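You operate a simulated robot arm through the tools that you are given. There is no shell and no other tool. Be economical: measure what you need, move in short steps, check, and stop when the job is done.

You are at the controls of a simulated robot arm. One attempt, no reset.

TASK
Free the brake, shut the sliding door, drop its bolt and fit the red door peg.
Fine: in that order; the peg stands down in the steel block; the porch switch stays as it is.

Only the result counts: the job must be done as asked and must still hold three seconds after the hand-in. Knocking over, shifting, dropping, spilling or breaking anything else fails it.

THE ROBOT
A 7-joint arm with a two-finger parallel gripper, fixed in place. Base frame: the origin is at the foot of the arm, x ahead of it, y to its left, z up. Lengths are in m, angles in degrees, forces in N, time in s.
With the tool pointing down near the work surface it reaches from about 0.34 to 0.76 m from the base axis. Its first joint turns from -115.0 to 115.0 degrees. Payload 3.91 kg.
Tool frame: the origin (TCP) lies between the finger pads and is the grasp point; the fingertips stand 0.03 m ahead of it; z points along the fingers, y is the line along which they close. The gripper opens to 0.11 m. The fingers are 0.02 m wide and 0.01 m thick; the gripper's body (0.048 by 0.112 m) begins 0.055 m behind the TCP.
Orientation is told as [roll, pitch, yaw] about the base's x, y, z axes, in that order, counted from this pose: with the fingers straight down and closing along the base's y, the tool's x points along the base's -x, its y along +y and its z along -z.

THE INTERFACE
- The arm moves only by the tool nudge_tool. Its argument "steps" is a list of rows, each a list of 7 numbers: the shift along the base's x, y, z in m, then the turn, a rotation vector about the base's x, y, z in degrees, then the finger opening in m, from 0 to 0.11. In form: [[tx, ty, tz, rx, ry, rz, grip], ...]. A call has 1 to 8 rows; each row is the pose to reach, as a shift and turn from the pose commanded when the call began. Rows are played at 5 a second. More than 0.05 m and 8.6 degrees between two rows, or a gripper value outside its range, and nothing of the call is played. A pose out of reach is approached as far as the arm can. The call stops where the force on the tool passes 90 N (or 10 N more than at its start, if that is more) or the arm is blocked; 0.2 s more then pass. The fingers move at their own pace (about 0.108 m/s each) and stop on an object; they squeeze with about 41 N. The grip force told is the motor's: it shows also when the fingers shut on nothing. Time passes only in rows, and 0.2 s behind the last, so rows that repeat a pose let the fingers close. The reply holds the time, the measured pose of the TCP, the force on the tool along the base axes, the opening and the grip force, in the units named above and with some noise, with the torque about the TCP (base axes, N m) and any sound that the robot's microphone picked up, and new pictures: "pictures" is both (left out), scene, wrist or none.
- Cameras (640 x 400 px; columns grow to the right, rows downward): "scene" is fixed at [0.0505, 0.6504, 1.4886]; the picture's right is [-0.98, -0.18, 0.00], its down [-0.08, 0.44, -0.90] and it looks along [0.16, -0.88, -0.44] (base axes); focal length 361 px, centre (320, 200). "wrist" rides on the gripper at [0.072, 0.017, -0.103] in the tool frame; the picture's right is [-0.23, 0.97, 0.00], its down [-0.76, -0.18, -0.62] and it looks along [-0.61, -0.14, 0.78] (tool axes); focal length 222 px, centre (320, 200). There is no depth. A picture from a camera that has moved, and an enlarged one, comes with that camera's place and axes in the base frame and with its lens.
- move_column(by): slides the trunk up (or, below 0, down) by that many m; the arm rides with it, the base frame stays. It gives what a move gives, with no picture.
- inspect(camera, box): a new picture of the part [left, top, right, bottom] of that camera's present view, enlarged. No time passes.
- finish_job(): hands the job in; it is judged then, once.

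Work in short steps. Places have to be worked out from the pictures, the camera data and where the tool is seen: move nearer, look again, correct. Check each grasp and each placing, and mend what went wrong. You have 120 turns and 200 pictures in all, those below and enlarged ones among them. Open the gripper and draw the arm clear of the work before you hand the job in, unless the task says otherwise; then end with one line.

The tools are called after "Request:" by a JSON object that holds its "method" and its "body". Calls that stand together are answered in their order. nudge_tool: Moves the arm, as the interface text tells. Its arguments: {"type":"object","properties":{"steps":{"type":"array","items":{"type":"array","items":{"type":"number"}}},"pictures":{"type":"string","enum":["both","scene","wrist","none"]}},"required":["steps"]} The other tools are called the same way: move_column (by) slides the trunk up or down; inspect (camera, box) takes an enlarged picture of a part of a camera's view; finish_job () hands the job in.

At the start:

```text
clock: 0.0
ee_pos: [0.43, -0.1956, 1.2899]
tool_rot: [0.0, 0.0, -0.1]
ft_force: [0.5, -1.3, -0.1]
moment: [-0.01, 0.01, -0.05]
grip_width: 0.1102
gripper_force: 0.1
trunk travel left (down, up): [-0.85, 0.14]
```

scene: 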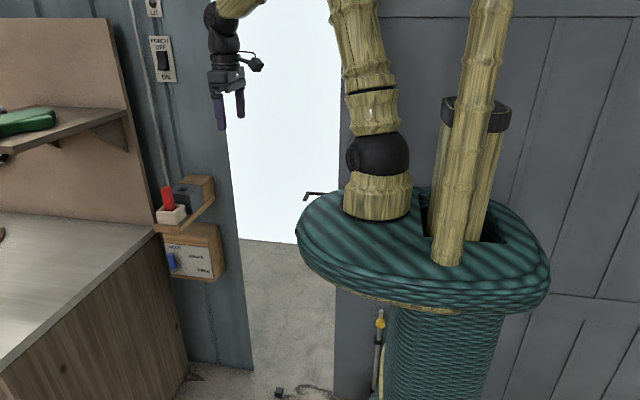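
wrist: 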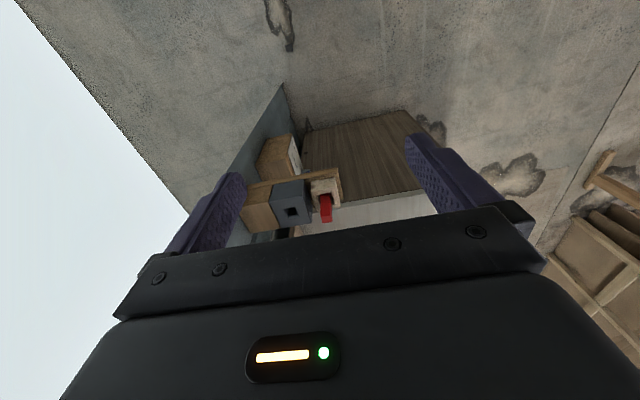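

I'll enlarge the key parts of the scene view to identify the brake, bolt, peg, and steel block.

Request:
{"method": "inspect", "body": {"camera": "scene", "box": [120, 130, 280, 300]}}

Request:
{"method": "inspect", "body": {"camera": "scene", "box": [240, 160, 440, 400]}}

Request:
{"method": "inspect", "body": {"camera": "scene", "box": [120, 0, 280, 130]}}

Request:
{"method": "inspect", "body": {"camera": "wrist", "box": [220, 80, 440, 250]}}

```text
2.35 times, centred on (200, 215) of scene
camera zoom: at [0.0505, 0.6504, 1.4886], right [-0.98, -0.18, 0.0], down [-0.08, 0.44, -0.9], along [0.16, -0.88, -0.44], focal length 848 px, centre (602, 165)
```

zoom: 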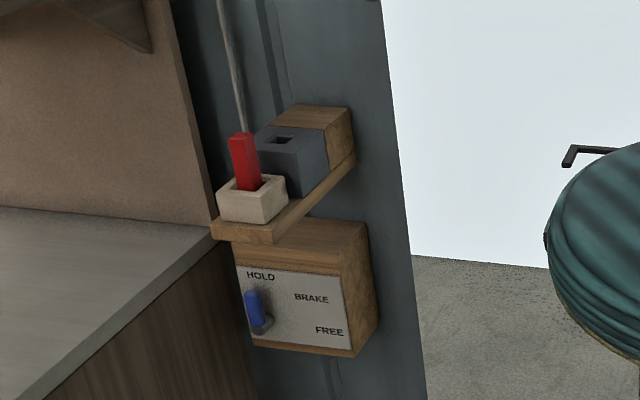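

```text
1.67 times, centred on (340, 280) of scene
camera zoom: at [0.0505, 0.6504, 1.4886], right [-0.98, -0.18, 0.0], down [-0.08, 0.44, -0.9], along [0.16, -0.88, -0.44], focal length 601 px, centre (287, 67)
```

zoom: 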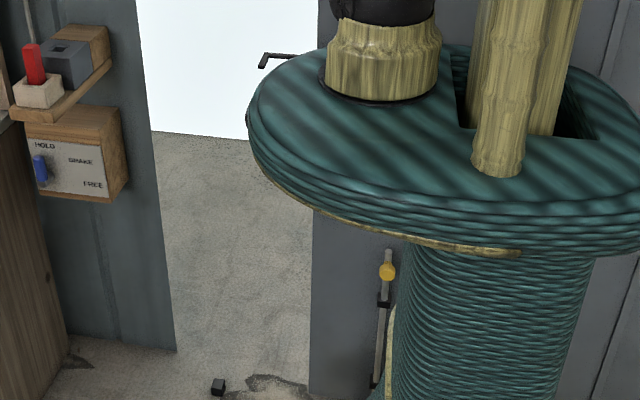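

```text
3.08 times, centred on (200, 65) of scene
camera zoom: at [0.0505, 0.6504, 1.4886], right [-0.98, -0.18, 0.0], down [-0.08, 0.44, -0.9], along [0.16, -0.88, -0.44], focal length 1110 px, centre (689, 615)
```

zoom: 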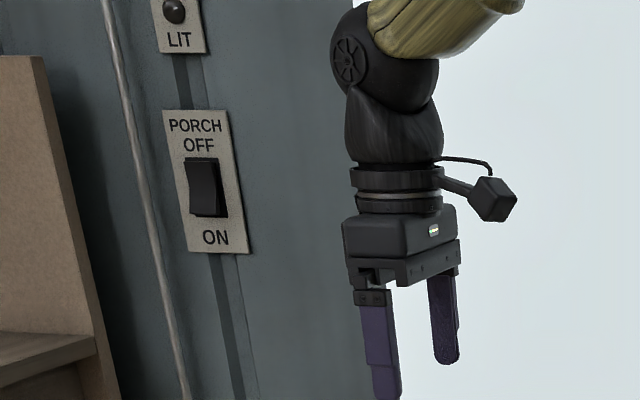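

```text
2.35 times, centred on (330, 165) of wrist
camera zoom: at [0.3575, -0.1781, 1.394], right [0.23, 0.97, 0.0], down [0.76, -0.18, 0.62], along [0.61, -0.14, -0.78], focal length 523 px, centre (296, 282)
```

zoom: 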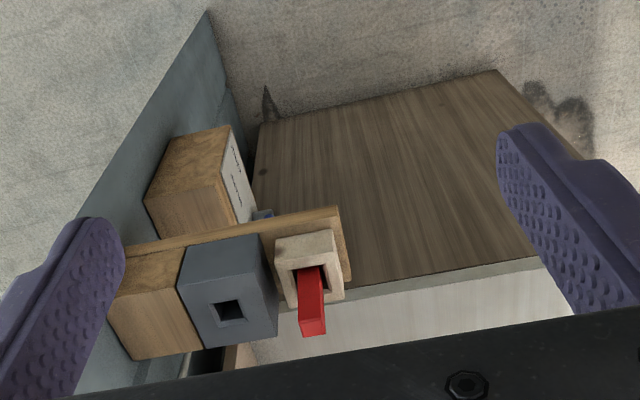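

I've roughly triangulated the peg top at (0.68,-0.24,1.05) and the steel block hole at (0.686,-0.323,1.0). I'll zoom in on the brake box and the bolt area next.

Request:
{"method": "inspect", "body": {"camera": "wrist", "box": [250, 120, 350, 220]}}

Request:
{"method": "inspect", "body": {"camera": "scene", "box": [145, 170, 235, 290]}}

Request:
{"method": "inspect", "body": {"camera": "scene", "box": [330, 280, 430, 400]}}

Request:
{"method": "inspect", "body": {"camera": "scene", "box": [260, 170, 340, 230]}}

```text
4.00 times, centred on (300, 170) of wrist
camera zoom: at [0.3575, -0.1781, 1.394], right [0.23, 0.97, 0.0], down [0.76, -0.18, 0.62], along [0.61, -0.14, -0.78], focal length 888 px, centre (400, 320)
```

zoom: 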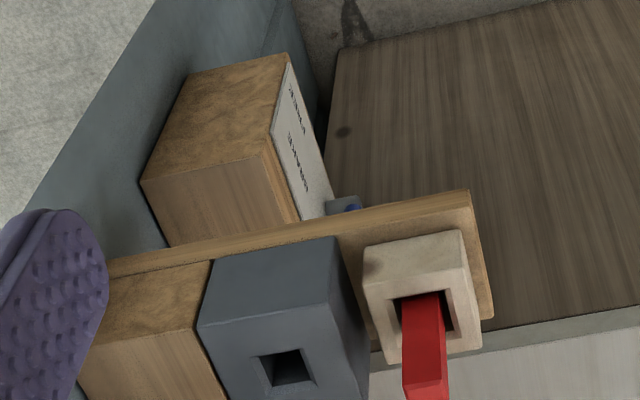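

```text
3.33 times, centred on (190, 230) of scene
camera zoom: at [0.0505, 0.6504, 1.4886], right [-0.98, -0.18, 0.0], down [-0.08, 0.44, -0.9], along [0.16, -0.88, -0.44], focal length 1202 px, centre (753, 100)
```

zoom: 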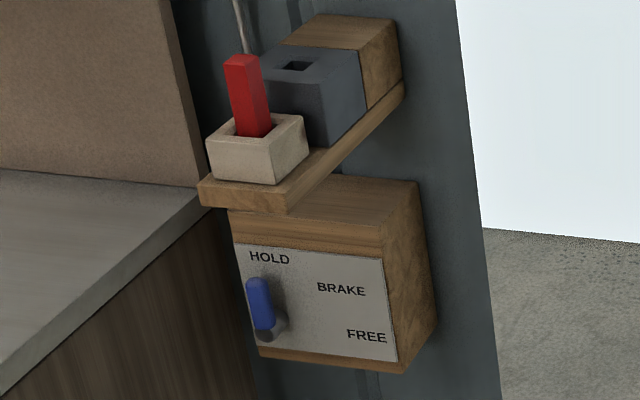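

```text
3.33 times, centred on (380, 340) of scene
camera zoom: at [0.0505, 0.6504, 1.4886], right [-0.98, -0.18, 0.0], down [-0.08, 0.44, -0.9], along [0.16, -0.88, -0.44], focal length 1202 px, centre (120, -267)
```

zoom: 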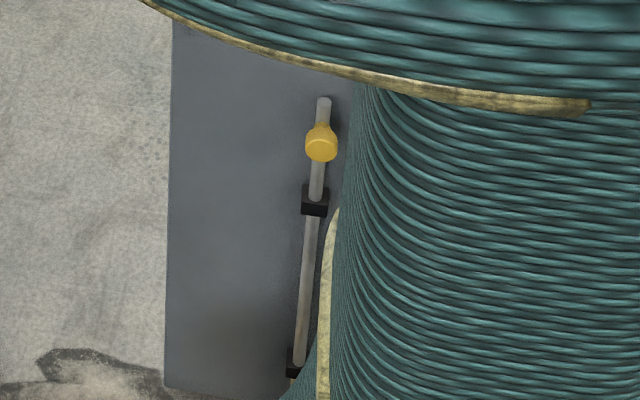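

```text
6.67 times, centred on (300, 200) of scene
camera zoom: at [0.0505, 0.6504, 1.4886], right [-0.98, -0.18, 0.0], down [-0.08, 0.44, -0.9], along [0.16, -0.88, -0.44], focal length 2404 px, centre (453, 200)
```

zoom: 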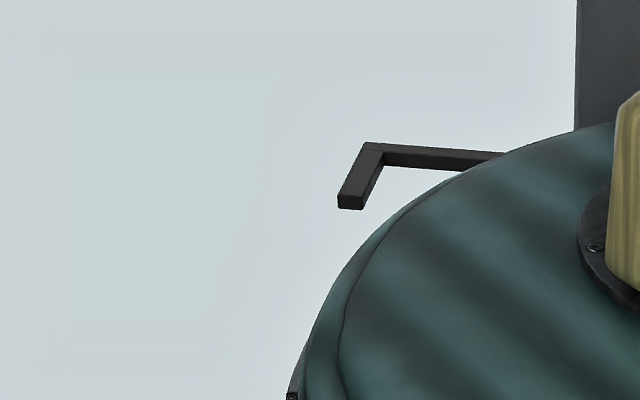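

The brake box front sits near y≈-0.33 and the lever near (0.76,-0.30,0.72). I'll swing the wrist camera to the +y side, looking toward the box, for a second view.

Request:
{"method": "nudge_tool", "body": {"steps": [[0, 0.04, -0.02, 0, 0, -8, 0.06], [0, 0.08, -0.04, 0, 0, -16, 0.03], [0, 0.12, -0.06, 0, 0, -24, 0.0], [0.02, 0.15, -0.08, 0, 0, -32, 0.0], [0.04, 0.18, -0.1, 0, 0, -40, 0.0], [0.05, 0.2, -0.12, 0, 0, -45, 0]], "pictures": "both"}}

```text
clock: 1.4
ee_pos: [0.4822, 0.0059, 1.1685]
tool_rot: [0.0, 0.0, -45.1]
ft_force: [0.2, 0.3, 0.5]
moment: [-0.01, 0.01, 0.01]
grip_width: 0.0
gripper_force: 38.1
trunk travel left (down, up): [-0.85, 0.14]
camera wrist: at [0.4431, 0.0689, 1.2736], right [0.85, 0.53, 0.0], down [0.41, -0.66, 0.62], along [0.33, -0.53, -0.78], focal length 222 px, centre (320, 200)
```

scene: 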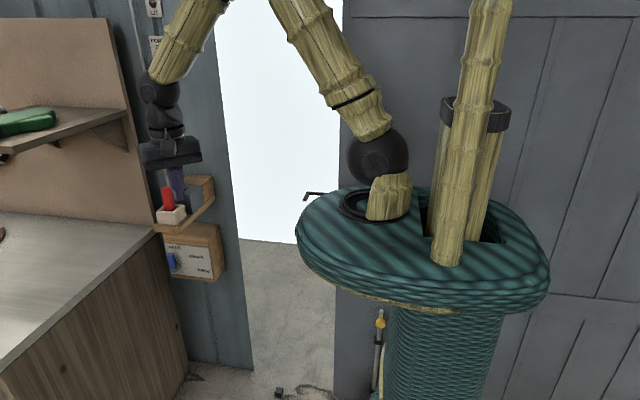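
wrist: 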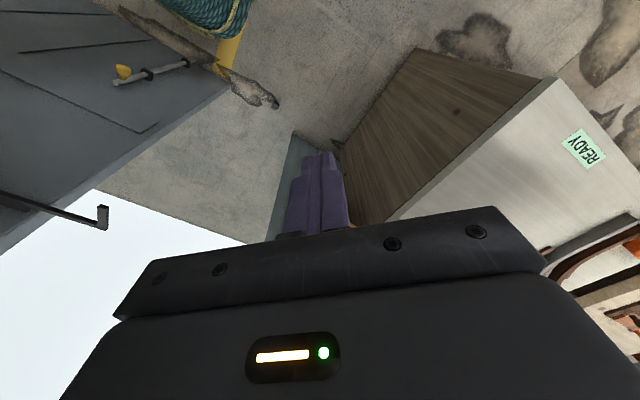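

Hook leg is about (0.272, -0.35→-0.307, 1.005) and the bolt knob about (0.01,-0.337,0.52); the keeper is about (0.425,-0.343), so door travel is about 0.41. I'll open the fingers and shift to see the brake box between them.

Request:
{"method": "nudge_tool", "body": {"steps": [[0, 0, -0.02, 0, 0, 0, 0.05], [0, 0, -0.04, 0, 0, 0, 0.11], [0, 0, -0.06, 0, 0, 0, 0.11]], "pictures": "wrist"}}

Request:
{"method": "inspect", "body": {"camera": "wrist", "box": [220, 110, 420, 240]}}

```text
clock: 2.2
ee_pos: [0.4801, 0.0045, 1.1072]
tool_rot: [0.0, 0.0, -45.0]
ft_force: [1.2, 0.4, -0.3]
moment: [-0.01, 0.01, 0.02]
grip_width: 0.1099
gripper_force: 0.1
trunk travel left (down, up): [-0.85, 0.14]
camera wrist: at [0.4415, 0.0684, 1.2127], right [0.85, 0.53, 0.0], down [0.41, -0.66, 0.62], along [0.33, -0.53, -0.78], focal length 222 px, centre (320, 200)
```

wrist: 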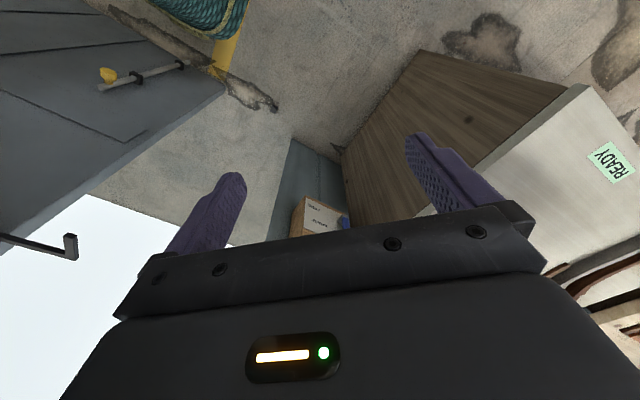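

```text
3.08 times, centred on (320, 175) of wrist
camera zoom: at [0.4415, 0.0684, 1.2127], right [0.85, 0.53, 0.0], down [0.41, -0.66, 0.62], along [0.33, -0.53, -0.78], focal length 684 px, centre (320, 277)
```

zoom: 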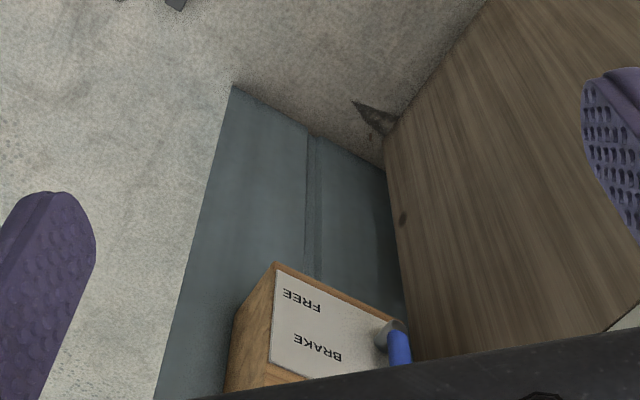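

The lever is on a standoff hub near (0.79,-0.335,0.65), close to the counter's side face. I'll lower the trunk, then tilt the tool forward to view the lever and plan the approach.

Request:
{"method": "move_column", "body": {"by": -0.3}}

Request:
{"method": "nudge_tool", "body": {"steps": [[0, 0, 0, -6.13, -5.14, 0, 0.11], [0, 0, 0, -12.26, -10.3, 0, 0.11], [0, 0, 0, -18.4, -15.4, 0, 0.11], [0, 0, 0, -24.5, -20.6, 0, 0.11], [0, 0, 0, -30.6, -25.7, 0, 0.11]], "pictures": "both"}}

Request:
{"method": "inspect", "body": {"camera": "wrist", "box": [220, 80, 420, 240]}}

```text
clock: 5.2
ee_pos: [0.4789, 0.0065, 0.8102]
tool_rot: [0.0, 0.0, -45.0]
ft_force: [0.2, -0.1, 0.1]
moment: [0.02, 0.01, 0.01]
grip_width: 0.11
gripper_force: 0.0
trunk travel left (down, up): [-0.55, 0.44]
```

```text
clock: 6.4
ee_pos: [0.4797, 0.0055, 0.8086]
tool_rot: [-4.1, -39.9, -43.6]
ft_force: [-0.1, -1.1, -0.2]
moment: [0.0, -0.03, 0.03]
grip_width: 0.11
gripper_force: 0.1
trunk travel left (down, up): [-0.55, 0.44]
camera wrist: at [0.4093, 0.1064, 0.842], right [0.83, 0.55, 0.09], down [0.04, -0.22, 0.98], along [0.56, -0.8, -0.2], focal length 222 px, centre (320, 200)
```

scene: 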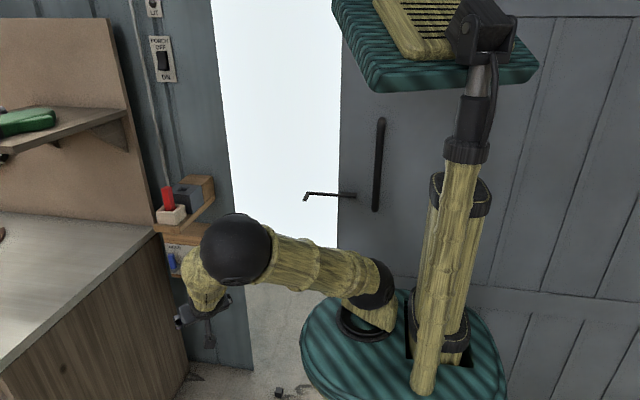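
wrist: 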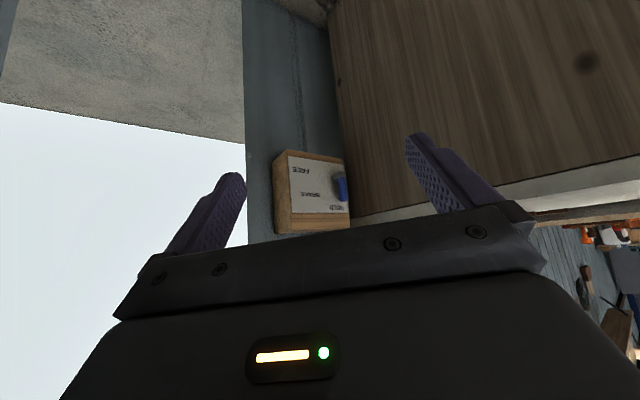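

```text
2.50 times, centred on (320, 160) of wrist
camera zoom: at [0.4093, 0.1064, 0.842], right [0.83, 0.55, 0.09], down [0.04, -0.22, 0.98], along [0.56, -0.8, -0.2], focal length 555 px, centre (320, 300)
```

zoom: 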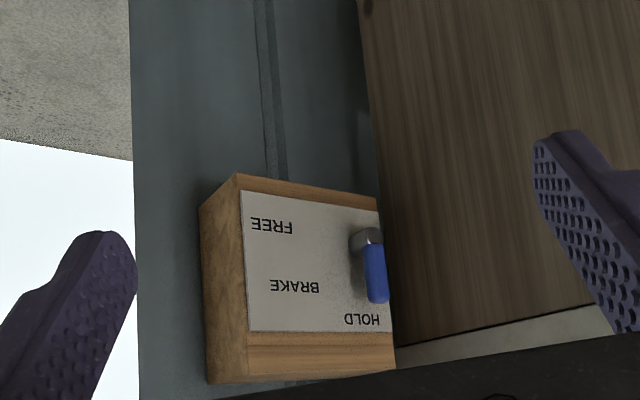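

Lever runs from the hub (0.764,-0.305,0.674) to its tip (0.776,-0.315,0.735), and the counter face is at x≈0.855, so there's a gap of about 0.07 for a finger. I'll turn and tilt the closed tool more toward the lever and move partway.

Request:
{"method": "nudge_tool", "body": {"steps": [[0.04, 0, -0.01, 0, 0, -4.5, 0.08], [0.08, 0, -0.02, 0, 0, -9, 0.04], [0.11, -0.01, -0.03, 0, 0, -13, 0.0], [0.14, -0.02, -0.03, 0, 0, -13, 0.0]], "pictures": "none"}}

Request:
{"method": "nudge_tool", "body": {"steps": [[0.0, -0.01, 0, -6.0, -3.5, 0, 0.0], [0.0, -0.02, 0, -12.0, -7, 0, 0.0], [0.0, -0.03, 0, -17.3, -10, 0, 0], [0.0, -0.03, 0, -17.3, -10, 0, 0]], "pictures": "both"}}

```text
clock: 7.4
ee_pos: [0.6204, -0.0145, 0.7787]
tool_rot: [-4.2, -39.7, -56.5]
ft_force: [0.3, -0.6, 0.2]
moment: [0.0, 0.0, -0.01]
grip_width: 0.0
gripper_force: 37.8
trunk travel left (down, up): [-0.55, 0.44]
```

```text
clock: 8.4
ee_pos: [0.6202, -0.0451, 0.7795]
tool_rot: [-6.5, -59.9, -54.7]
ft_force: [0.0, 0.2, 0.7]
moment: [-0.01, 0.01, -0.01]
grip_width: 0.0002
gripper_force: 37.4
trunk travel left (down, up): [-0.55, 0.44]
camera wrist: at [0.5728, 0.0716, 0.7688], right [0.91, 0.39, 0.14], down [-0.18, 0.08, 0.98], along [0.37, -0.92, 0.14], focal length 222 px, centre (320, 200)
```

scene: 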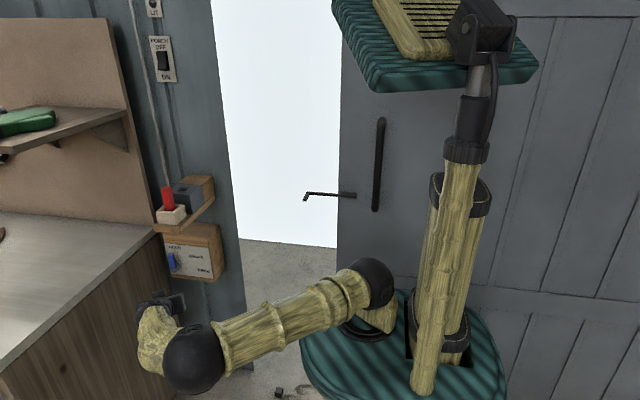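
wrist: 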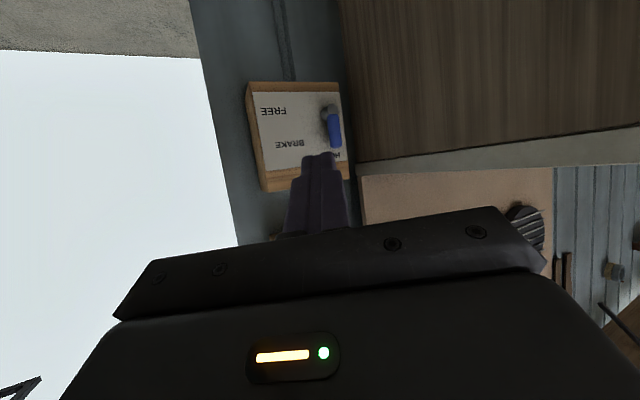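

Both views agree on the lever position. I'll move the closed fingers to a standoff on the +x side of the lever, about 8 cm short, and check.

Request:
{"method": "nudge_tool", "body": {"steps": [[0.03, -0.036, -0.003, 0, 0, 0, 0], [0.06, -0.072, -0.006, 0, 0, 0, 0], [0.09, -0.108, -0.009, 0, 0, 0, 0], [0.12, -0.142, -0.012, 0, 0, 0, 0], [0.15, -0.172, -0.013, 0, 0, 0, 0], [0.15, -0.172, -0.013, 0, 0, 0, 0]], "pictures": "both"}}

```text
clock: 9.8
ee_pos: [0.7716, -0.2186, 0.7647]
tool_rot: [-6.6, -59.7, -54.6]
ft_force: [-0.7, 0.3, 0.0]
moment: [0.02, -0.05, 0.03]
grip_width: 0.0001
gripper_force: 38.1
trunk travel left (down, up): [-0.55, 0.44]
camera wrist: at [0.7243, -0.1022, 0.754], right [0.91, 0.39, 0.14], down [-0.18, 0.08, 0.98], along [0.37, -0.92, 0.14], focal length 222 px, centre (320, 200)
```

scene: 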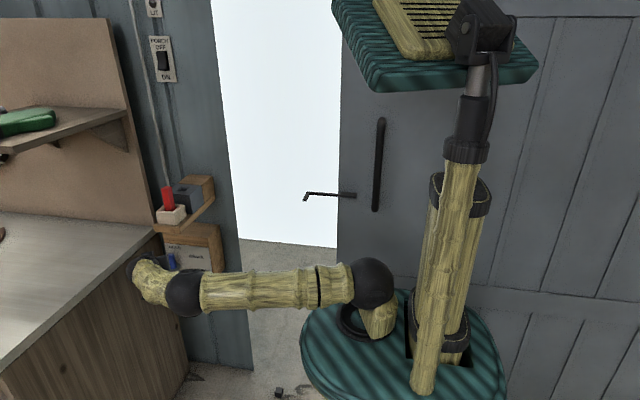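
wrist: 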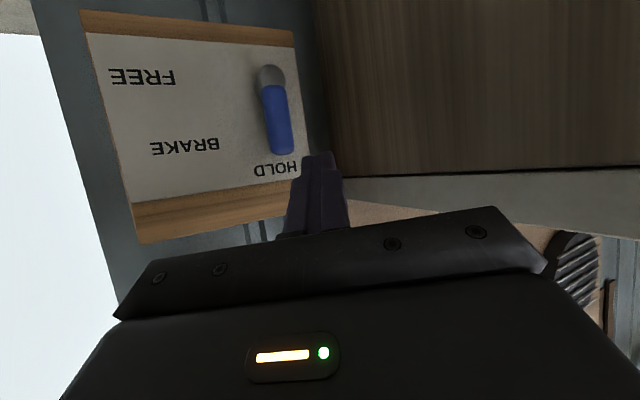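

The lever is about 0.024 thick at x≈0.778 and the counter is at x≈0.87. I'll advance the fingertips into the gap on the lever's +x side.

Request:
{"method": "nudge_tool", "body": {"steps": [[0.02, -0.005, -0.005, 0, 0, 0, 0], [0.026, -0.025, -0.018, 0, 0, 0, 0], [0.028, -0.045, -0.029, 0, 0, 0, 0], [0.028, -0.062, -0.038, 0, 0, 0, 0], [0.028, -0.062, -0.038, 0, 0, 0, 0]], "pictures": "both"}}

Request:
{"method": "inspect", "body": {"camera": "scene", "box": [130, 220, 250, 300]}}

```text
clock: 11.0
ee_pos: [0.7982, -0.2786, 0.7266]
tool_rot: [-6.6, -59.6, -54.7]
ft_force: [0.4, 0.6, 0.3]
moment: [0.02, -0.01, -0.01]
grip_width: 0.0
gripper_force: 38.0
trunk travel left (down, up): [-0.55, 0.44]
camera wrist: at [0.7503, -0.1616, 0.7163], right [0.91, 0.39, 0.14], down [-0.18, 0.08, 0.98], along [0.37, -0.92, 0.14], focal length 222 px, centre (320, 200)
```

scene: 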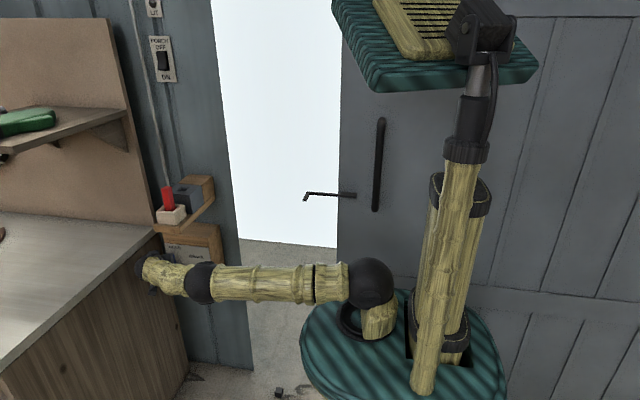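
wrist: 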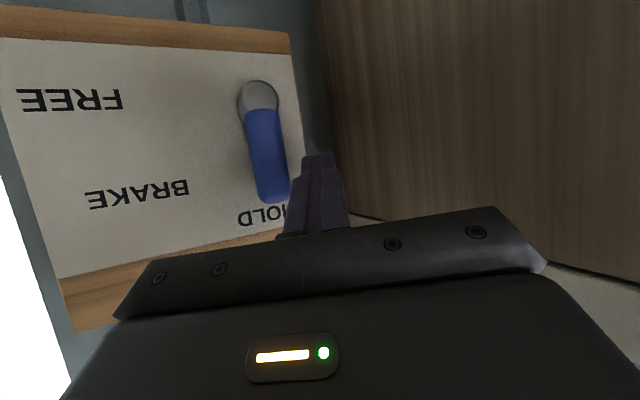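

```text
5.00 times, centred on (190, 260) of scene
camera zoom: at [0.0505, 0.6504, 1.4886], right [-0.98, -0.18, 0.0], down [-0.08, 0.44, -0.9], along [0.16, -0.88, -0.44], focal length 1803 px, centre (970, -100)
```

zoom: 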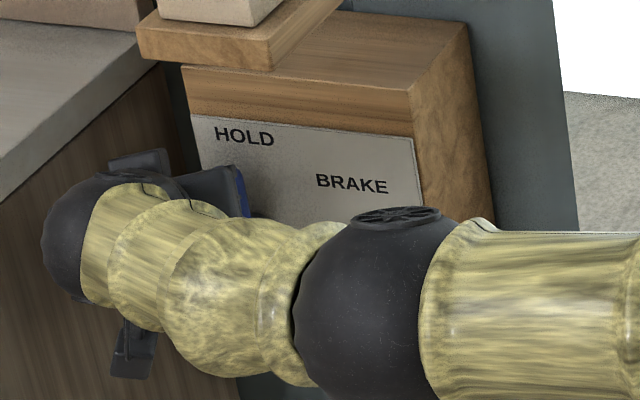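

The fingertip is beside the lever but only shallowly in. I'll go about 1 cm deeper, then push in -x in small steps.

Request:
{"method": "nudge_tool", "body": {"steps": [[0.005, -0.01, -0.006, 0, 0, 0, 0], [-0.005, -0.01, -0.006, 0, 0, 0, 0], [-0.015, -0.01, -0.006, 0, 0, 0, 0], [-0.025, -0.01, -0.006, 0, 0, 0, 0], [-0.035, -0.01, -0.006, 0, 0, 0, 0], [-0.045, -0.01, -0.006, 0, 0, 0, 0]], "pictures": "wrist"}}

```text
clock: 12.4
ee_pos: [0.7528, -0.2882, 0.7218]
tool_rot: [-6.5, -59.7, -54.6]
ft_force: [2.0, 6.6, -3.2]
moment: [0.2, -0.02, 0.04]
grip_width: 0.0
gripper_force: 37.0
trunk travel left (down, up): [-0.55, 0.44]
camera wrist: at [0.7047, -0.1711, 0.7109], right [0.91, 0.39, 0.14], down [-0.18, 0.08, 0.98], along [0.37, -0.92, 0.14], focal length 222 px, centre (320, 200)
```

wrist: 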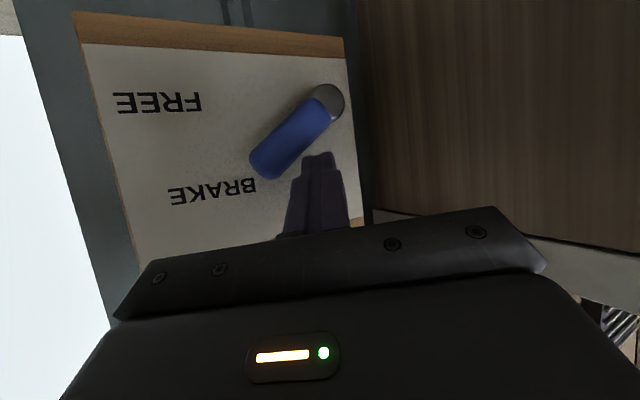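

The lever swings easily and is past 45°. I'll continue with -x and then down to bring it to FREE.

Request:
{"method": "nudge_tool", "body": {"steps": [[-0.01, 0, 0, 0, 0, 0, 0], [-0.02, 0, -0.003, 0, 0, 0, 0], [-0.03, 0, -0.007, 0, 0, 0, 0], [-0.033, 0, -0.012, 0, 0, 0, 0], [-0.033, 0, -0.017, 0, 0, 0, 0], [-0.033, 0, -0.021, 0, 0, 0, 0]], "pictures": "wrist"}}

```text
clock: 13.8
ee_pos: [0.7192, -0.2891, 0.7016]
tool_rot: [-6.5, -59.7, -54.8]
ft_force: [-0.2, 0.0, -0.4]
moment: [-0.01, 0.01, -0.01]
grip_width: 0.0
gripper_force: 38.1
trunk travel left (down, up): [-0.55, 0.44]
camera wrist: at [0.6721, -0.172, 0.6907], right [0.91, 0.39, 0.14], down [-0.18, 0.08, 0.98], along [0.37, -0.92, 0.14], focal length 222 px, centre (320, 200)
```

wrist: 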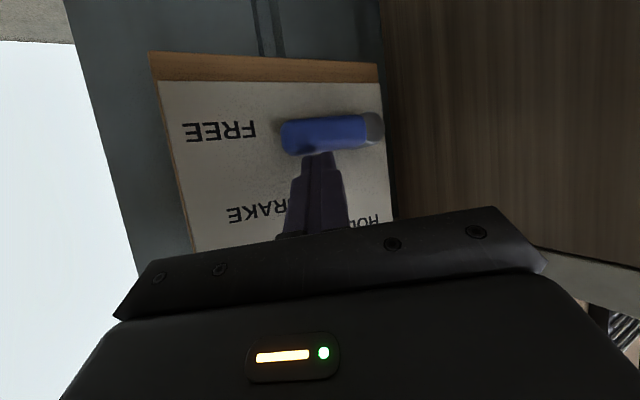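

Lever now points at FREE and the contact force is about zero. I'll press gently further to find the stop.

Request:
{"method": "nudge_tool", "body": {"steps": [[0, 0, -0.004, 0, 0, 0, 0], [0, 0, -0.008, 0, 0, 0, 0], [0, 0, -0.012, 0, 0, 0, 0], [0, 0, -0.015, 0, 0, 0, 0]], "pictures": "wrist"}}

```text
clock: 14.8
ee_pos: [0.7187, -0.2899, 0.6965]
tool_rot: [-6.0, -60.5, -54.9]
ft_force: [-6.6, 4.5, 46.8]
moment: [-0.95, -0.03, -0.11]
grip_width: 0.0
gripper_force: 37.6
trunk travel left (down, up): [-0.55, 0.44]
camera wrist: at [0.6712, -0.1723, 0.6849], right [0.91, 0.39, 0.15], down [-0.19, 0.08, 0.98], along [0.37, -0.92, 0.15], focal length 222 px, centre (320, 200)
```

wrist: 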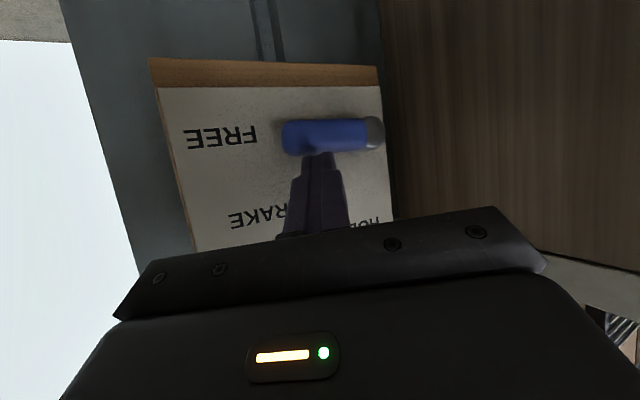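

The lever is hard against its FREE stop (47 N). I'll lift off and back out along the tool axis.

Request:
{"method": "nudge_tool", "body": {"steps": [[0, 0.0, 0.02, 0, 0, 0, 0], [-0.015, 0.03, 0.035, 0, 0, 0, 0], [-0.03, 0.065, 0.045, 0, 0, 0, 0], [-0.045, 0.1, 0.05, 0, 0, 0, 0], [-0.06, 0.135, 0.055, 0, 0, 0, 0], [-0.08, 0.17, 0.06, 0, 0, 0, 0], [-0.1, 0.2, 0.07, 0, 0, 0, 0], [-0.12, 0.23, 0.08, 0, 0, 0, 0]], "pictures": "both"}}

Request:
{"method": "inspect", "body": {"camera": "scene", "box": [290, 100, 410, 220]}}

```text
clock: 16.6
ee_pos: [0.5983, -0.0582, 0.7658]
tool_rot: [-6.4, -59.7, -54.8]
ft_force: [0.4, -0.4, 0.5]
moment: [-0.01, 0.0, 0.04]
grip_width: 0.0001
gripper_force: 38.2
trunk travel left (down, up): [-0.55, 0.44]
camera wrist: at [0.5513, 0.0586, 0.756], right [0.91, 0.39, 0.14], down [-0.18, 0.08, 0.98], along [0.37, -0.92, 0.14], focal length 222 px, centre (320, 200)
```

scene: 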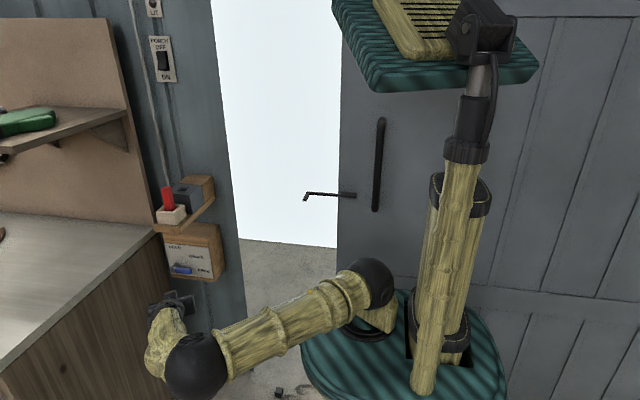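
wrist: 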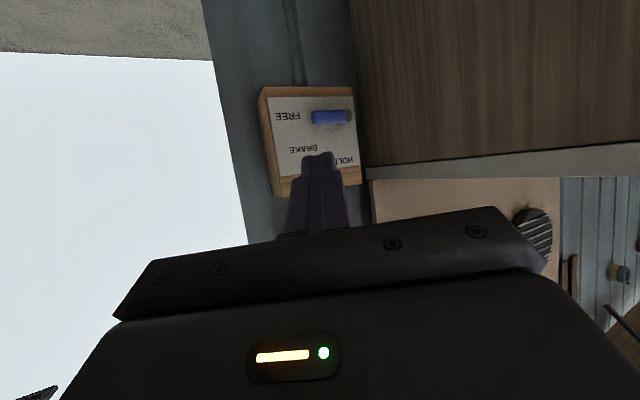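

```text
3.33 times, centred on (350, 160) of scene
camera zoom: at [0.0505, 0.6504, 1.4886], right [-0.98, -0.18, 0.0], down [-0.08, 0.44, -0.9], along [0.16, -0.88, -0.44], focal length 1202 px, centre (220, 333)
```

zoom: 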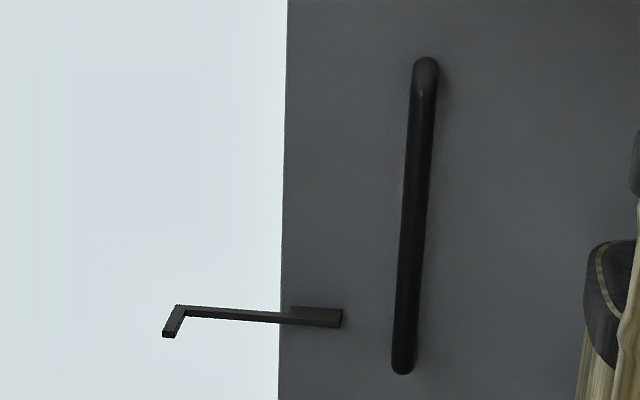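

Brake is at FREE. The door has a vertical bar handle near (0.06,-0.345, z 0.97–1.25), which I'll use to slide the door. First I'll raise the trunk and bring the tool back to pointing down.

Request:
{"method": "move_column", "body": {"by": 0.4}}

Request:
{"method": "nudge_tool", "body": {"steps": [[-0.02, 0, 0.01, 6.5, 3.75, 0, 0], [-0.04, 0, 0.02, 13, 7.5, 0, 0], [-0.06, 0, 0.03, 19.5, 11.25, 0, 0.0], [-0.08, 0, 0.04, 26, 15, 0, 0.02], [-0.1, 0, 0.05, 32.5, 18.75, 0, 0.04], [-0.12, 0, 0.06, 39, 22.5, 0, 0.06], [-0.14, 0, 0.07, 45.5, 26.25, 0, 0.06], [-0.16, 0, 0.08, 52, 30, 0, 0.06]], "pictures": "scene"}}

```text
clock: 20.4
ee_pos: [0.5999, -0.0593, 1.1667]
tool_rot: [-6.6, -59.7, -54.7]
ft_force: [0.2, 0.0, 0.4]
moment: [0.01, -0.04, -0.01]
grip_width: 0.0
gripper_force: 37.5
trunk travel left (down, up): [-0.95, 0.04]
```

```text
clock: 22.2
ee_pos: [0.4387, -0.0607, 1.2459]
tool_rot: [-1.8, 0.4, -57.4]
ft_force: [0.4, -1.2, 0.4]
moment: [0.03, -0.03, 0.0]
grip_width: 0.0598
gripper_force: 0.0
trunk travel left (down, up): [-0.95, 0.04]
```

scene: 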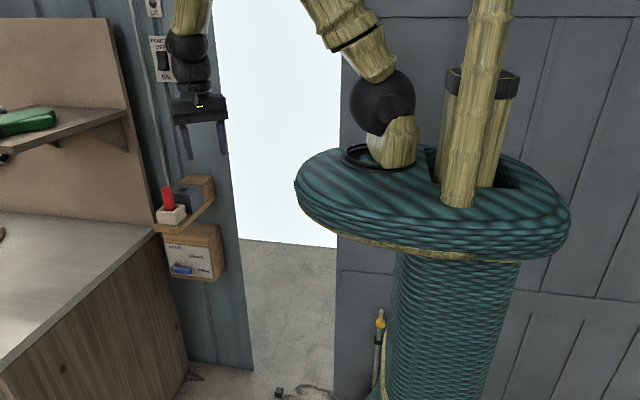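

Now I'll move up and around toward the handle with the yaw going to -90 (fingers closing along x, camera on the +y side).

Request:
{"method": "nudge_tool", "body": {"steps": [[0.0, -0.04, 0.03, 1.8, 0, -6, 0.08], [-0.01, -0.08, 0.06, 1.8, 0, -12, 0.1], [-0.03, -0.12, 0.09, 1.8, 0, -18, 0.1], [-0.06, -0.15, 0.11, 1.8, 0, -24, 0.1], [-0.09, -0.18, 0.11, 1.8, 0, -28, 0.1], [-0.13, -0.2, 0.11, 1.8, 0, -32, 0.1], [-0.17, -0.22, 0.11, 1.8, 0, -32.6, 0.1]], "pictures": "both"}}

```text
refused: row 2 steps farther than a row can; nothing moved
```

Request:
{"method": "nudge_tool", "body": {"steps": [[0.0, -0.035, 0.025, 1.8, 0, -6, 0.08], [-0.01, -0.07, 0.05, 1.8, 0, -12, 0.1], [-0.03, -0.1, 0.08, 1.8, 0, -18, 0.1], [-0.06, -0.13, 0.1, 1.8, 0, -24, 0.1], [-0.09, -0.16, 0.11, 1.8, 0, -28, 0.1], [-0.13, -0.18, 0.11, 1.8, 0, -32, 0.1], [-0.17, -0.2, 0.11, 1.8, 0, -32.6, 0.1]], "pictures": "both"}}

```text
clock: 23.8
ee_pos: [0.2664, -0.2574, 1.3575]
tool_rot: [-1.5, 1.9, -89.9]
ft_force: [0.4, 1.3, 0.5]
moment: [0.01, -0.01, -0.01]
grip_width: 0.1001
gripper_force: 0.0
trunk travel left (down, up): [-0.95, 0.04]
camera wrist: at [0.2878, -0.1898, 1.4639], right [0.97, -0.23, -0.03], down [-0.16, -0.78, 0.6], along [-0.16, -0.58, -0.8], focal length 222 px, centre (320, 200)
```

scene: 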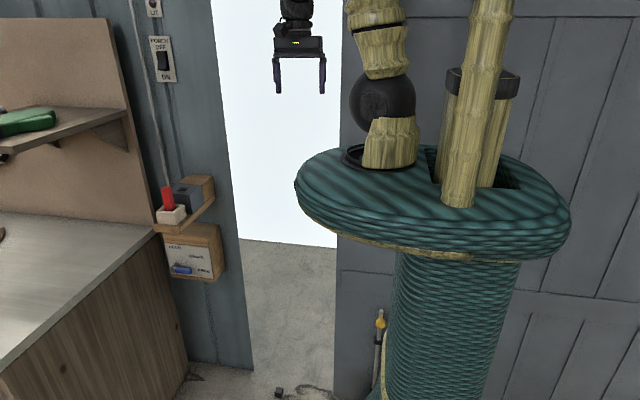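
wrist: 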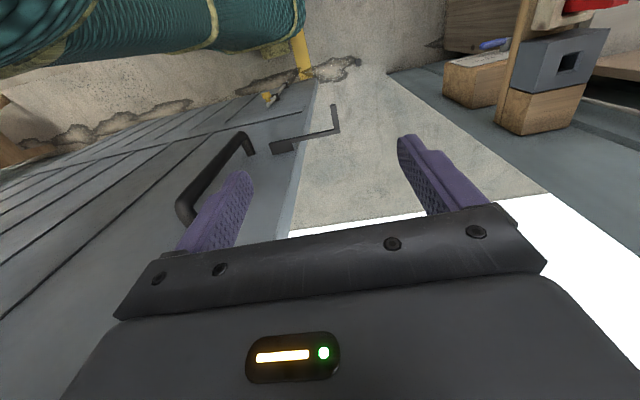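

The handle bar measures about (0.06,-0.325), z 0.97–1.245. With the gripper fully open I can hook the -x finger behind it with the TCP at x≈0.10; I'll move above it now.

Request:
{"method": "nudge_tool", "body": {"steps": [[-0.04, -0.03, 0, 0, 0, 0, 0.11], [-0.08, -0.055, 0, 0, 0, 0, 0.11], [-0.12, -0.07, 0, 0, 0, 0, 0.11], [-0.16, -0.07, 0, 0, 0, 0, 0.11], [-0.16, -0.07, -0.03, 0, 0, 0, 0.11]], "pictures": "both"}}

```text
clock: 25.0
ee_pos: [0.1109, -0.3272, 1.3267]
tool_rot: [-1.5, 1.9, -90.0]
ft_force: [1.6, 2.6, 1.2]
moment: [-0.35, 0.17, 0.01]
grip_width: 0.1102
gripper_force: 0.1
trunk travel left (down, up): [-0.95, 0.04]
camera wrist: at [0.1311, -0.2579, 1.4325], right [0.97, -0.22, -0.03], down [-0.16, -0.78, 0.6], along [-0.16, -0.58, -0.8], focal length 222 px, centre (320, 200)
```

scene: 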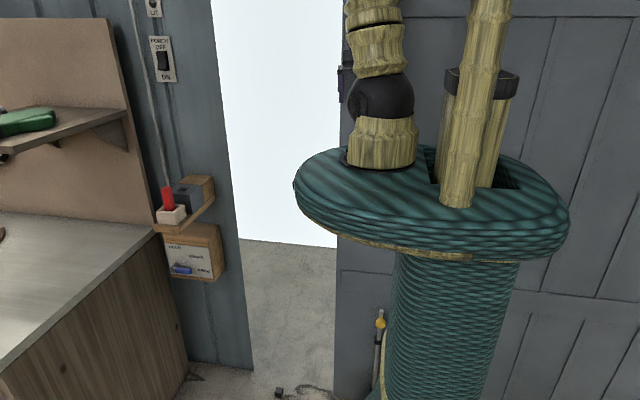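
wrist: 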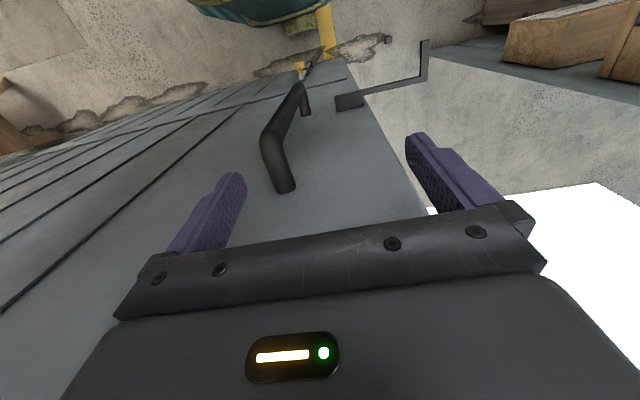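

The small force suggests the wrist is brushing the door (door face y≈-0.376, and the tool leans toward it by 2°). I'll tilt the tool about 9° so the wrist stands away from the door, then re-check.

Request:
{"method": "nudge_tool", "body": {"steps": [[0, 0.012, 0, -5, -1, 0, 0.11], [0, 0.012, 0, -9.5, -1.5, 0, 0.11], [-0.003, 0.004, -0.02, -9.5, -1.5, 0, 0.11], [-0.004, 0.004, -0.04, -9.5, -1.5, 0, 0.11]], "pictures": "wrist"}}

```text
clock: 26.0
ee_pos: [0.1048, -0.3259, 1.2853]
tool_rot: [0.1, -7.6, -90.0]
ft_force: [0.8, 0.5, -0.4]
moment: [-0.01, 0.02, -0.02]
grip_width: 0.1098
gripper_force: 0.0
trunk travel left (down, up): [-0.95, 0.04]
camera wrist: at [0.1225, -0.2395, 1.3803], right [0.97, -0.22, 0.03], down [-0.18, -0.67, 0.72], along [-0.14, -0.71, -0.7], focal length 222 px, centre (320, 200)
```

wrist: 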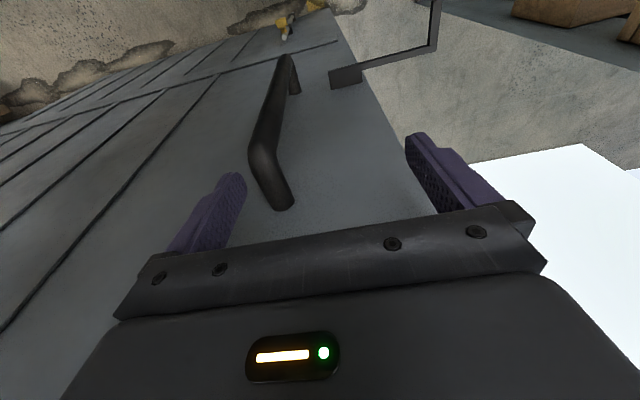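

Contact is gone. I'll shift slightly -x for clearance and descend so the -x finger sits behind the bar.

Request:
{"method": "nudge_tool", "body": {"steps": [[-0.01, 0.001, 0, 0, 0, 0, 0.11], [-0.01, 0.001, -0.03, 0, 0, 0, 0.11], [-0.01, 0.001, -0.055, 0, 0, 0, 0.11], [-0.01, 0.001, -0.072, 0, 0, 0, 0.11]], "pictures": "wrist"}}

```text
clock: 27.0
ee_pos: [0.0941, -0.3245, 1.214]
tool_rot: [0.1, -7.6, -90.0]
ft_force: [-0.5, 0.1, 0.4]
moment: [-0.01, -0.02, -0.03]
grip_width: 0.1099
gripper_force: 0.1
trunk travel left (down, up): [-0.95, 0.04]
camera wrist: at [0.1121, -0.2389, 1.3082], right [0.97, -0.22, 0.03], down [-0.18, -0.67, 0.72], along [-0.14, -0.7, -0.7], focal length 222 px, centre (320, 200)
```

wrist: 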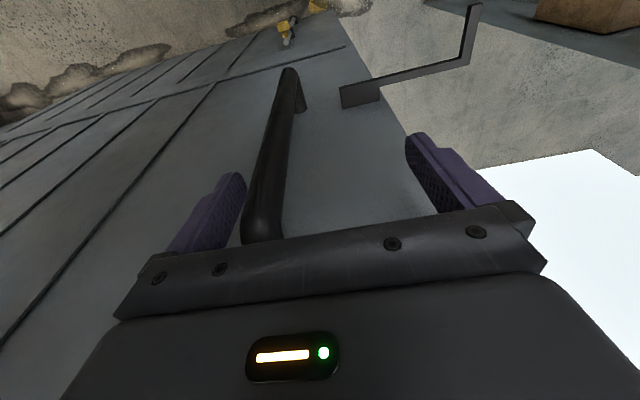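

The bar sits between the fingers next to the -x finger. I'll start pushing the door in +x.

Request:
{"method": "nudge_tool", "body": {"steps": [[0.015, 0, 0, 0, 0, 0, 0.11], [0.03, 0, 0, 0, 0, 0, 0.11], [0.05, 0, 0, 0, 0, 0, 0.11], [0.07, 0, 0, 0, 0, 0, 0.11], [0.09, 0, 0, 0, 0, 0, 0.11], [0.11, 0, 0, 0, 0, 0, 0.11]], "pictures": "wrist"}}

```text
clock: 28.4
ee_pos: [0.2097, -0.3226, 1.2153]
tool_rot: [0.2, -7.6, -89.9]
ft_force: [1.0, 0.8, 0.1]
moment: [0.04, 0.01, -0.01]
grip_width: 0.11
gripper_force: 0.1
trunk travel left (down, up): [-0.95, 0.04]
camera wrist: at [0.2265, -0.2373, 1.3094], right [0.97, -0.22, 0.03], down [-0.18, -0.67, 0.72], along [-0.14, -0.71, -0.69], focal length 222 px, centre (320, 200)
```

wrist: 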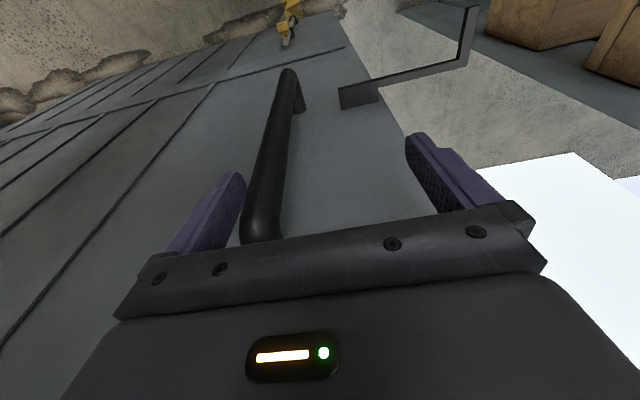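

The door moves freely with the push. Continuing.

Request:
{"method": "nudge_tool", "body": {"steps": [[0.02, 0, 0, 0, 0, 0, 0.11], [0.04, 0, 0, 0, 0, 0, 0.11], [0.06, 0, 0, 0, 0, 0, 0.11], [0.08, 0, 0, 0, 0, 0, 0.11], [0.1, 0, 0, 0, 0, 0, 0.11], [0.12, 0, 0, 0, 0, 0, 0.11], [0.14, 0, 0, 0, 0, 0, 0.11], [0.16, 0, 0, 0, 0, 0, 0.11]], "pictures": "both"}}

```text
clock: 30.2
ee_pos: [0.3675, -0.3243, 1.2131]
tool_rot: [0.1, -7.6, -90.0]
ft_force: [-0.1, 0.7, 0.8]
moment: [-0.01, 0.01, 0.01]
grip_width: 0.1102
gripper_force: 0.1
trunk travel left (down, up): [-0.95, 0.04]
camera wrist: at [0.3849, -0.2389, 1.3078], right [0.97, -0.22, 0.03], down [-0.18, -0.67, 0.72], along [-0.14, -0.71, -0.7], focal length 222 px, centre (320, 200)
```

scene: 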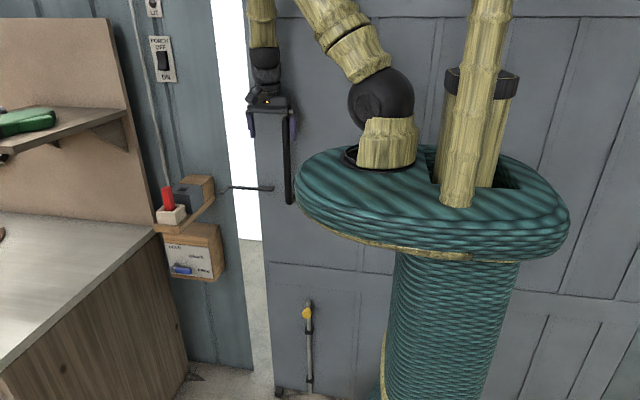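
wrist: 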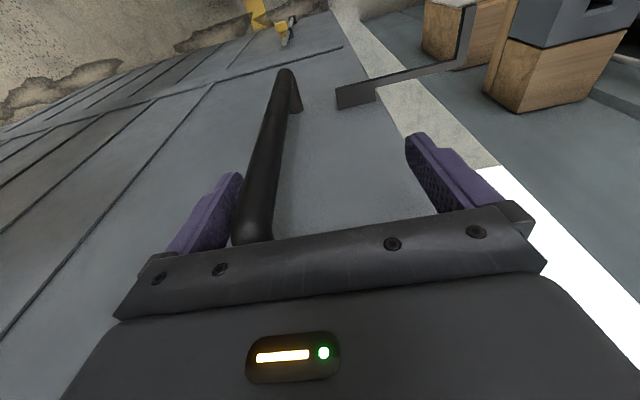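

The hook is approaching the block and still clears it. I'll continue 0.1 m more slowly and look.

Request:
{"method": "nudge_tool", "body": {"steps": [[0.015, 0, 0, 0, 0, 0, 0.11], [0.03, 0, 0, 0, 0, 0, 0.11], [0.045, 0, 0, 0, 0, 0, 0.11], [0.06, 0, 0, 0, 0, 0, 0.11], [0.075, 0, 0, 0, 0, 0, 0.11], [0.09, 0, 0, 0, 0, 0, 0.11]], "pictures": "both"}}

Request:
{"method": "inspect", "body": {"camera": "scene", "box": [150, 150, 310, 250]}}

```text
clock: 31.6
ee_pos: [0.4579, -0.3242, 1.2132]
tool_rot: [0.2, -7.7, -89.9]
ft_force: [0.4, -0.1, -0.9]
moment: [-0.01, 0.01, 0.02]
grip_width: 0.11
gripper_force: 0.1
trunk travel left (down, up): [-0.95, 0.04]
camera wrist: at [0.4751, -0.2385, 1.3075], right [0.97, -0.22, 0.03], down [-0.18, -0.67, 0.72], along [-0.14, -0.71, -0.69], focal length 222 px, centre (320, 200)
```

scene: 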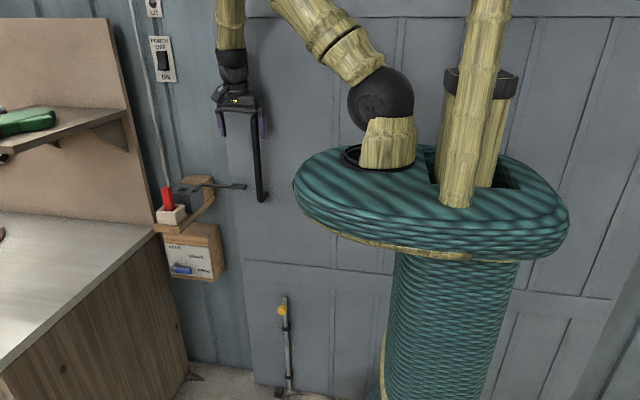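
wrist: 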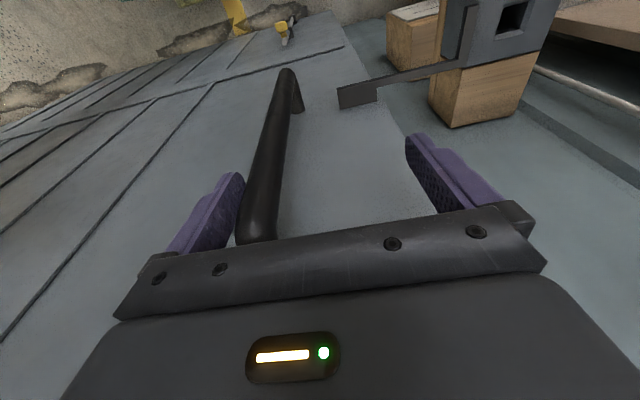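

```text
4.00 times, centred on (230, 200) of scene
camera zoom: at [0.0505, 0.6504, 1.4886], right [-0.98, -0.18, 0.0], down [-0.08, 0.44, -0.9], along [0.16, -0.88, -0.44], focal length 1442 px, centre (680, 200)
```

zoom: 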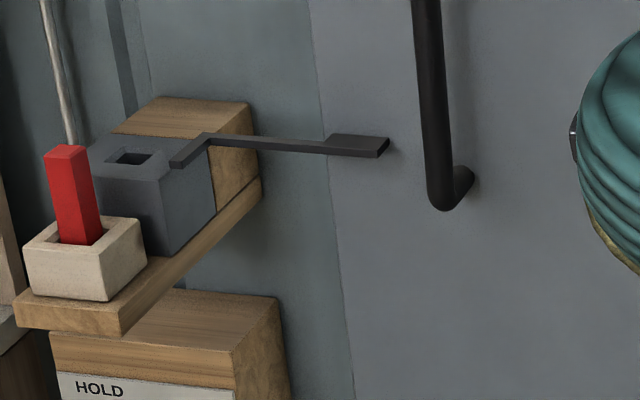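

Leg is passing just above the steel block. About 0.05 m is left; continue slowly to the stop.

Request:
{"method": "nudge_tool", "body": {"steps": [[0.012, 0, 0, 0, 0, 0, 0.11], [0.024, 0, 0, 0, 0, 0, 0.11], [0.036, 0, 0, 0, 0, 0, 0.11], [0.046, 0, 0, 0, 0, 0, 0.11], [0.056, 0, 0, 0, 0, 0, 0.11], [0.064, 0, 0, 0, 0, 0, 0.11]], "pictures": "both"}}

Request:
{"method": "inspect", "body": {"camera": "scene", "box": [150, 150, 310, 250]}}

Request:
{"method": "inspect", "body": {"camera": "scene", "box": [240, 280, 340, 400]}}

```text
clock: 33.0
ee_pos: [0.5213, -0.3251, 1.2144]
tool_rot: [0.3, -7.7, -90.0]
ft_force: [-0.2, 0.8, 0.7]
moment: [0.01, -0.01, -0.03]
grip_width: 0.11
gripper_force: 0.1
trunk travel left (down, up): [-0.95, 0.04]
camera wrist: at [0.5385, -0.2394, 1.3083], right [0.97, -0.22, 0.03], down [-0.18, -0.67, 0.72], along [-0.14, -0.71, -0.69], focal length 222 px, centre (320, 200)
```

scene: 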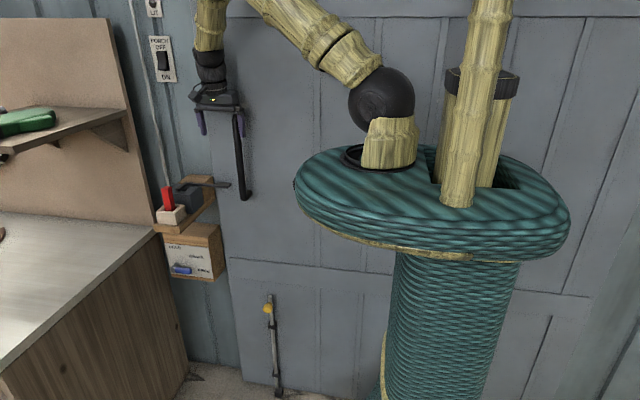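
wrist: 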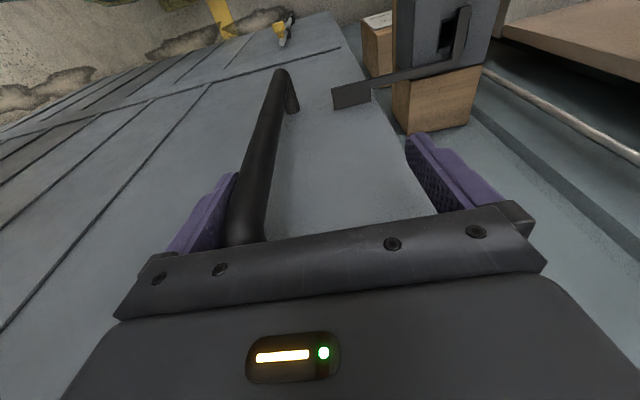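

```text
4.00 times, centred on (230, 200) of scene
camera zoom: at [0.0505, 0.6504, 1.4886], right [-0.98, -0.18, 0.0], down [-0.08, 0.44, -0.9], along [0.16, -0.88, -0.44], focal length 1442 px, centre (680, 200)
```

zoom: 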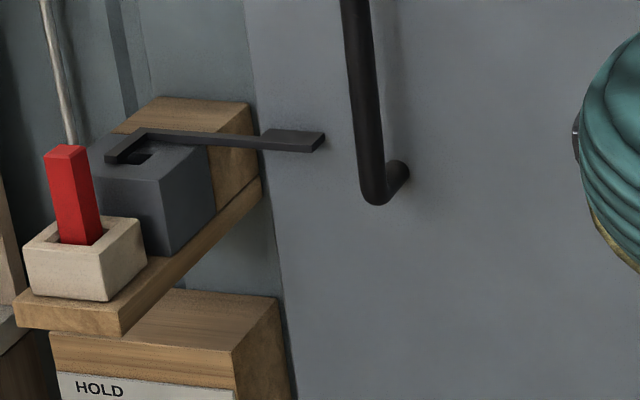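

```text
3.33 times, centred on (290, 340) of scene
camera zoom: at [0.0505, 0.6504, 1.4886], right [-0.98, -0.18, 0.0], down [-0.08, 0.44, -0.9], along [0.16, -0.88, -0.44], focal length 1202 px, centre (420, -267)
```

zoom: 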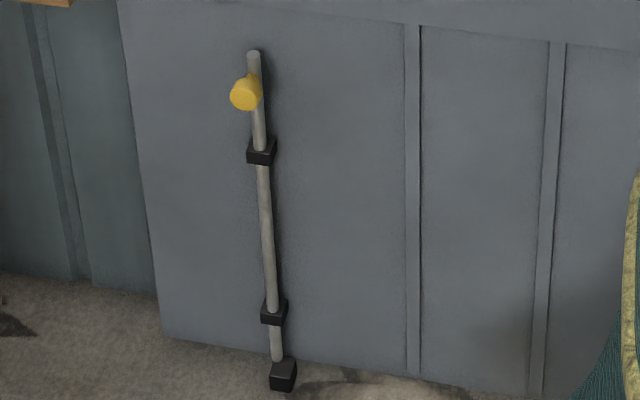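

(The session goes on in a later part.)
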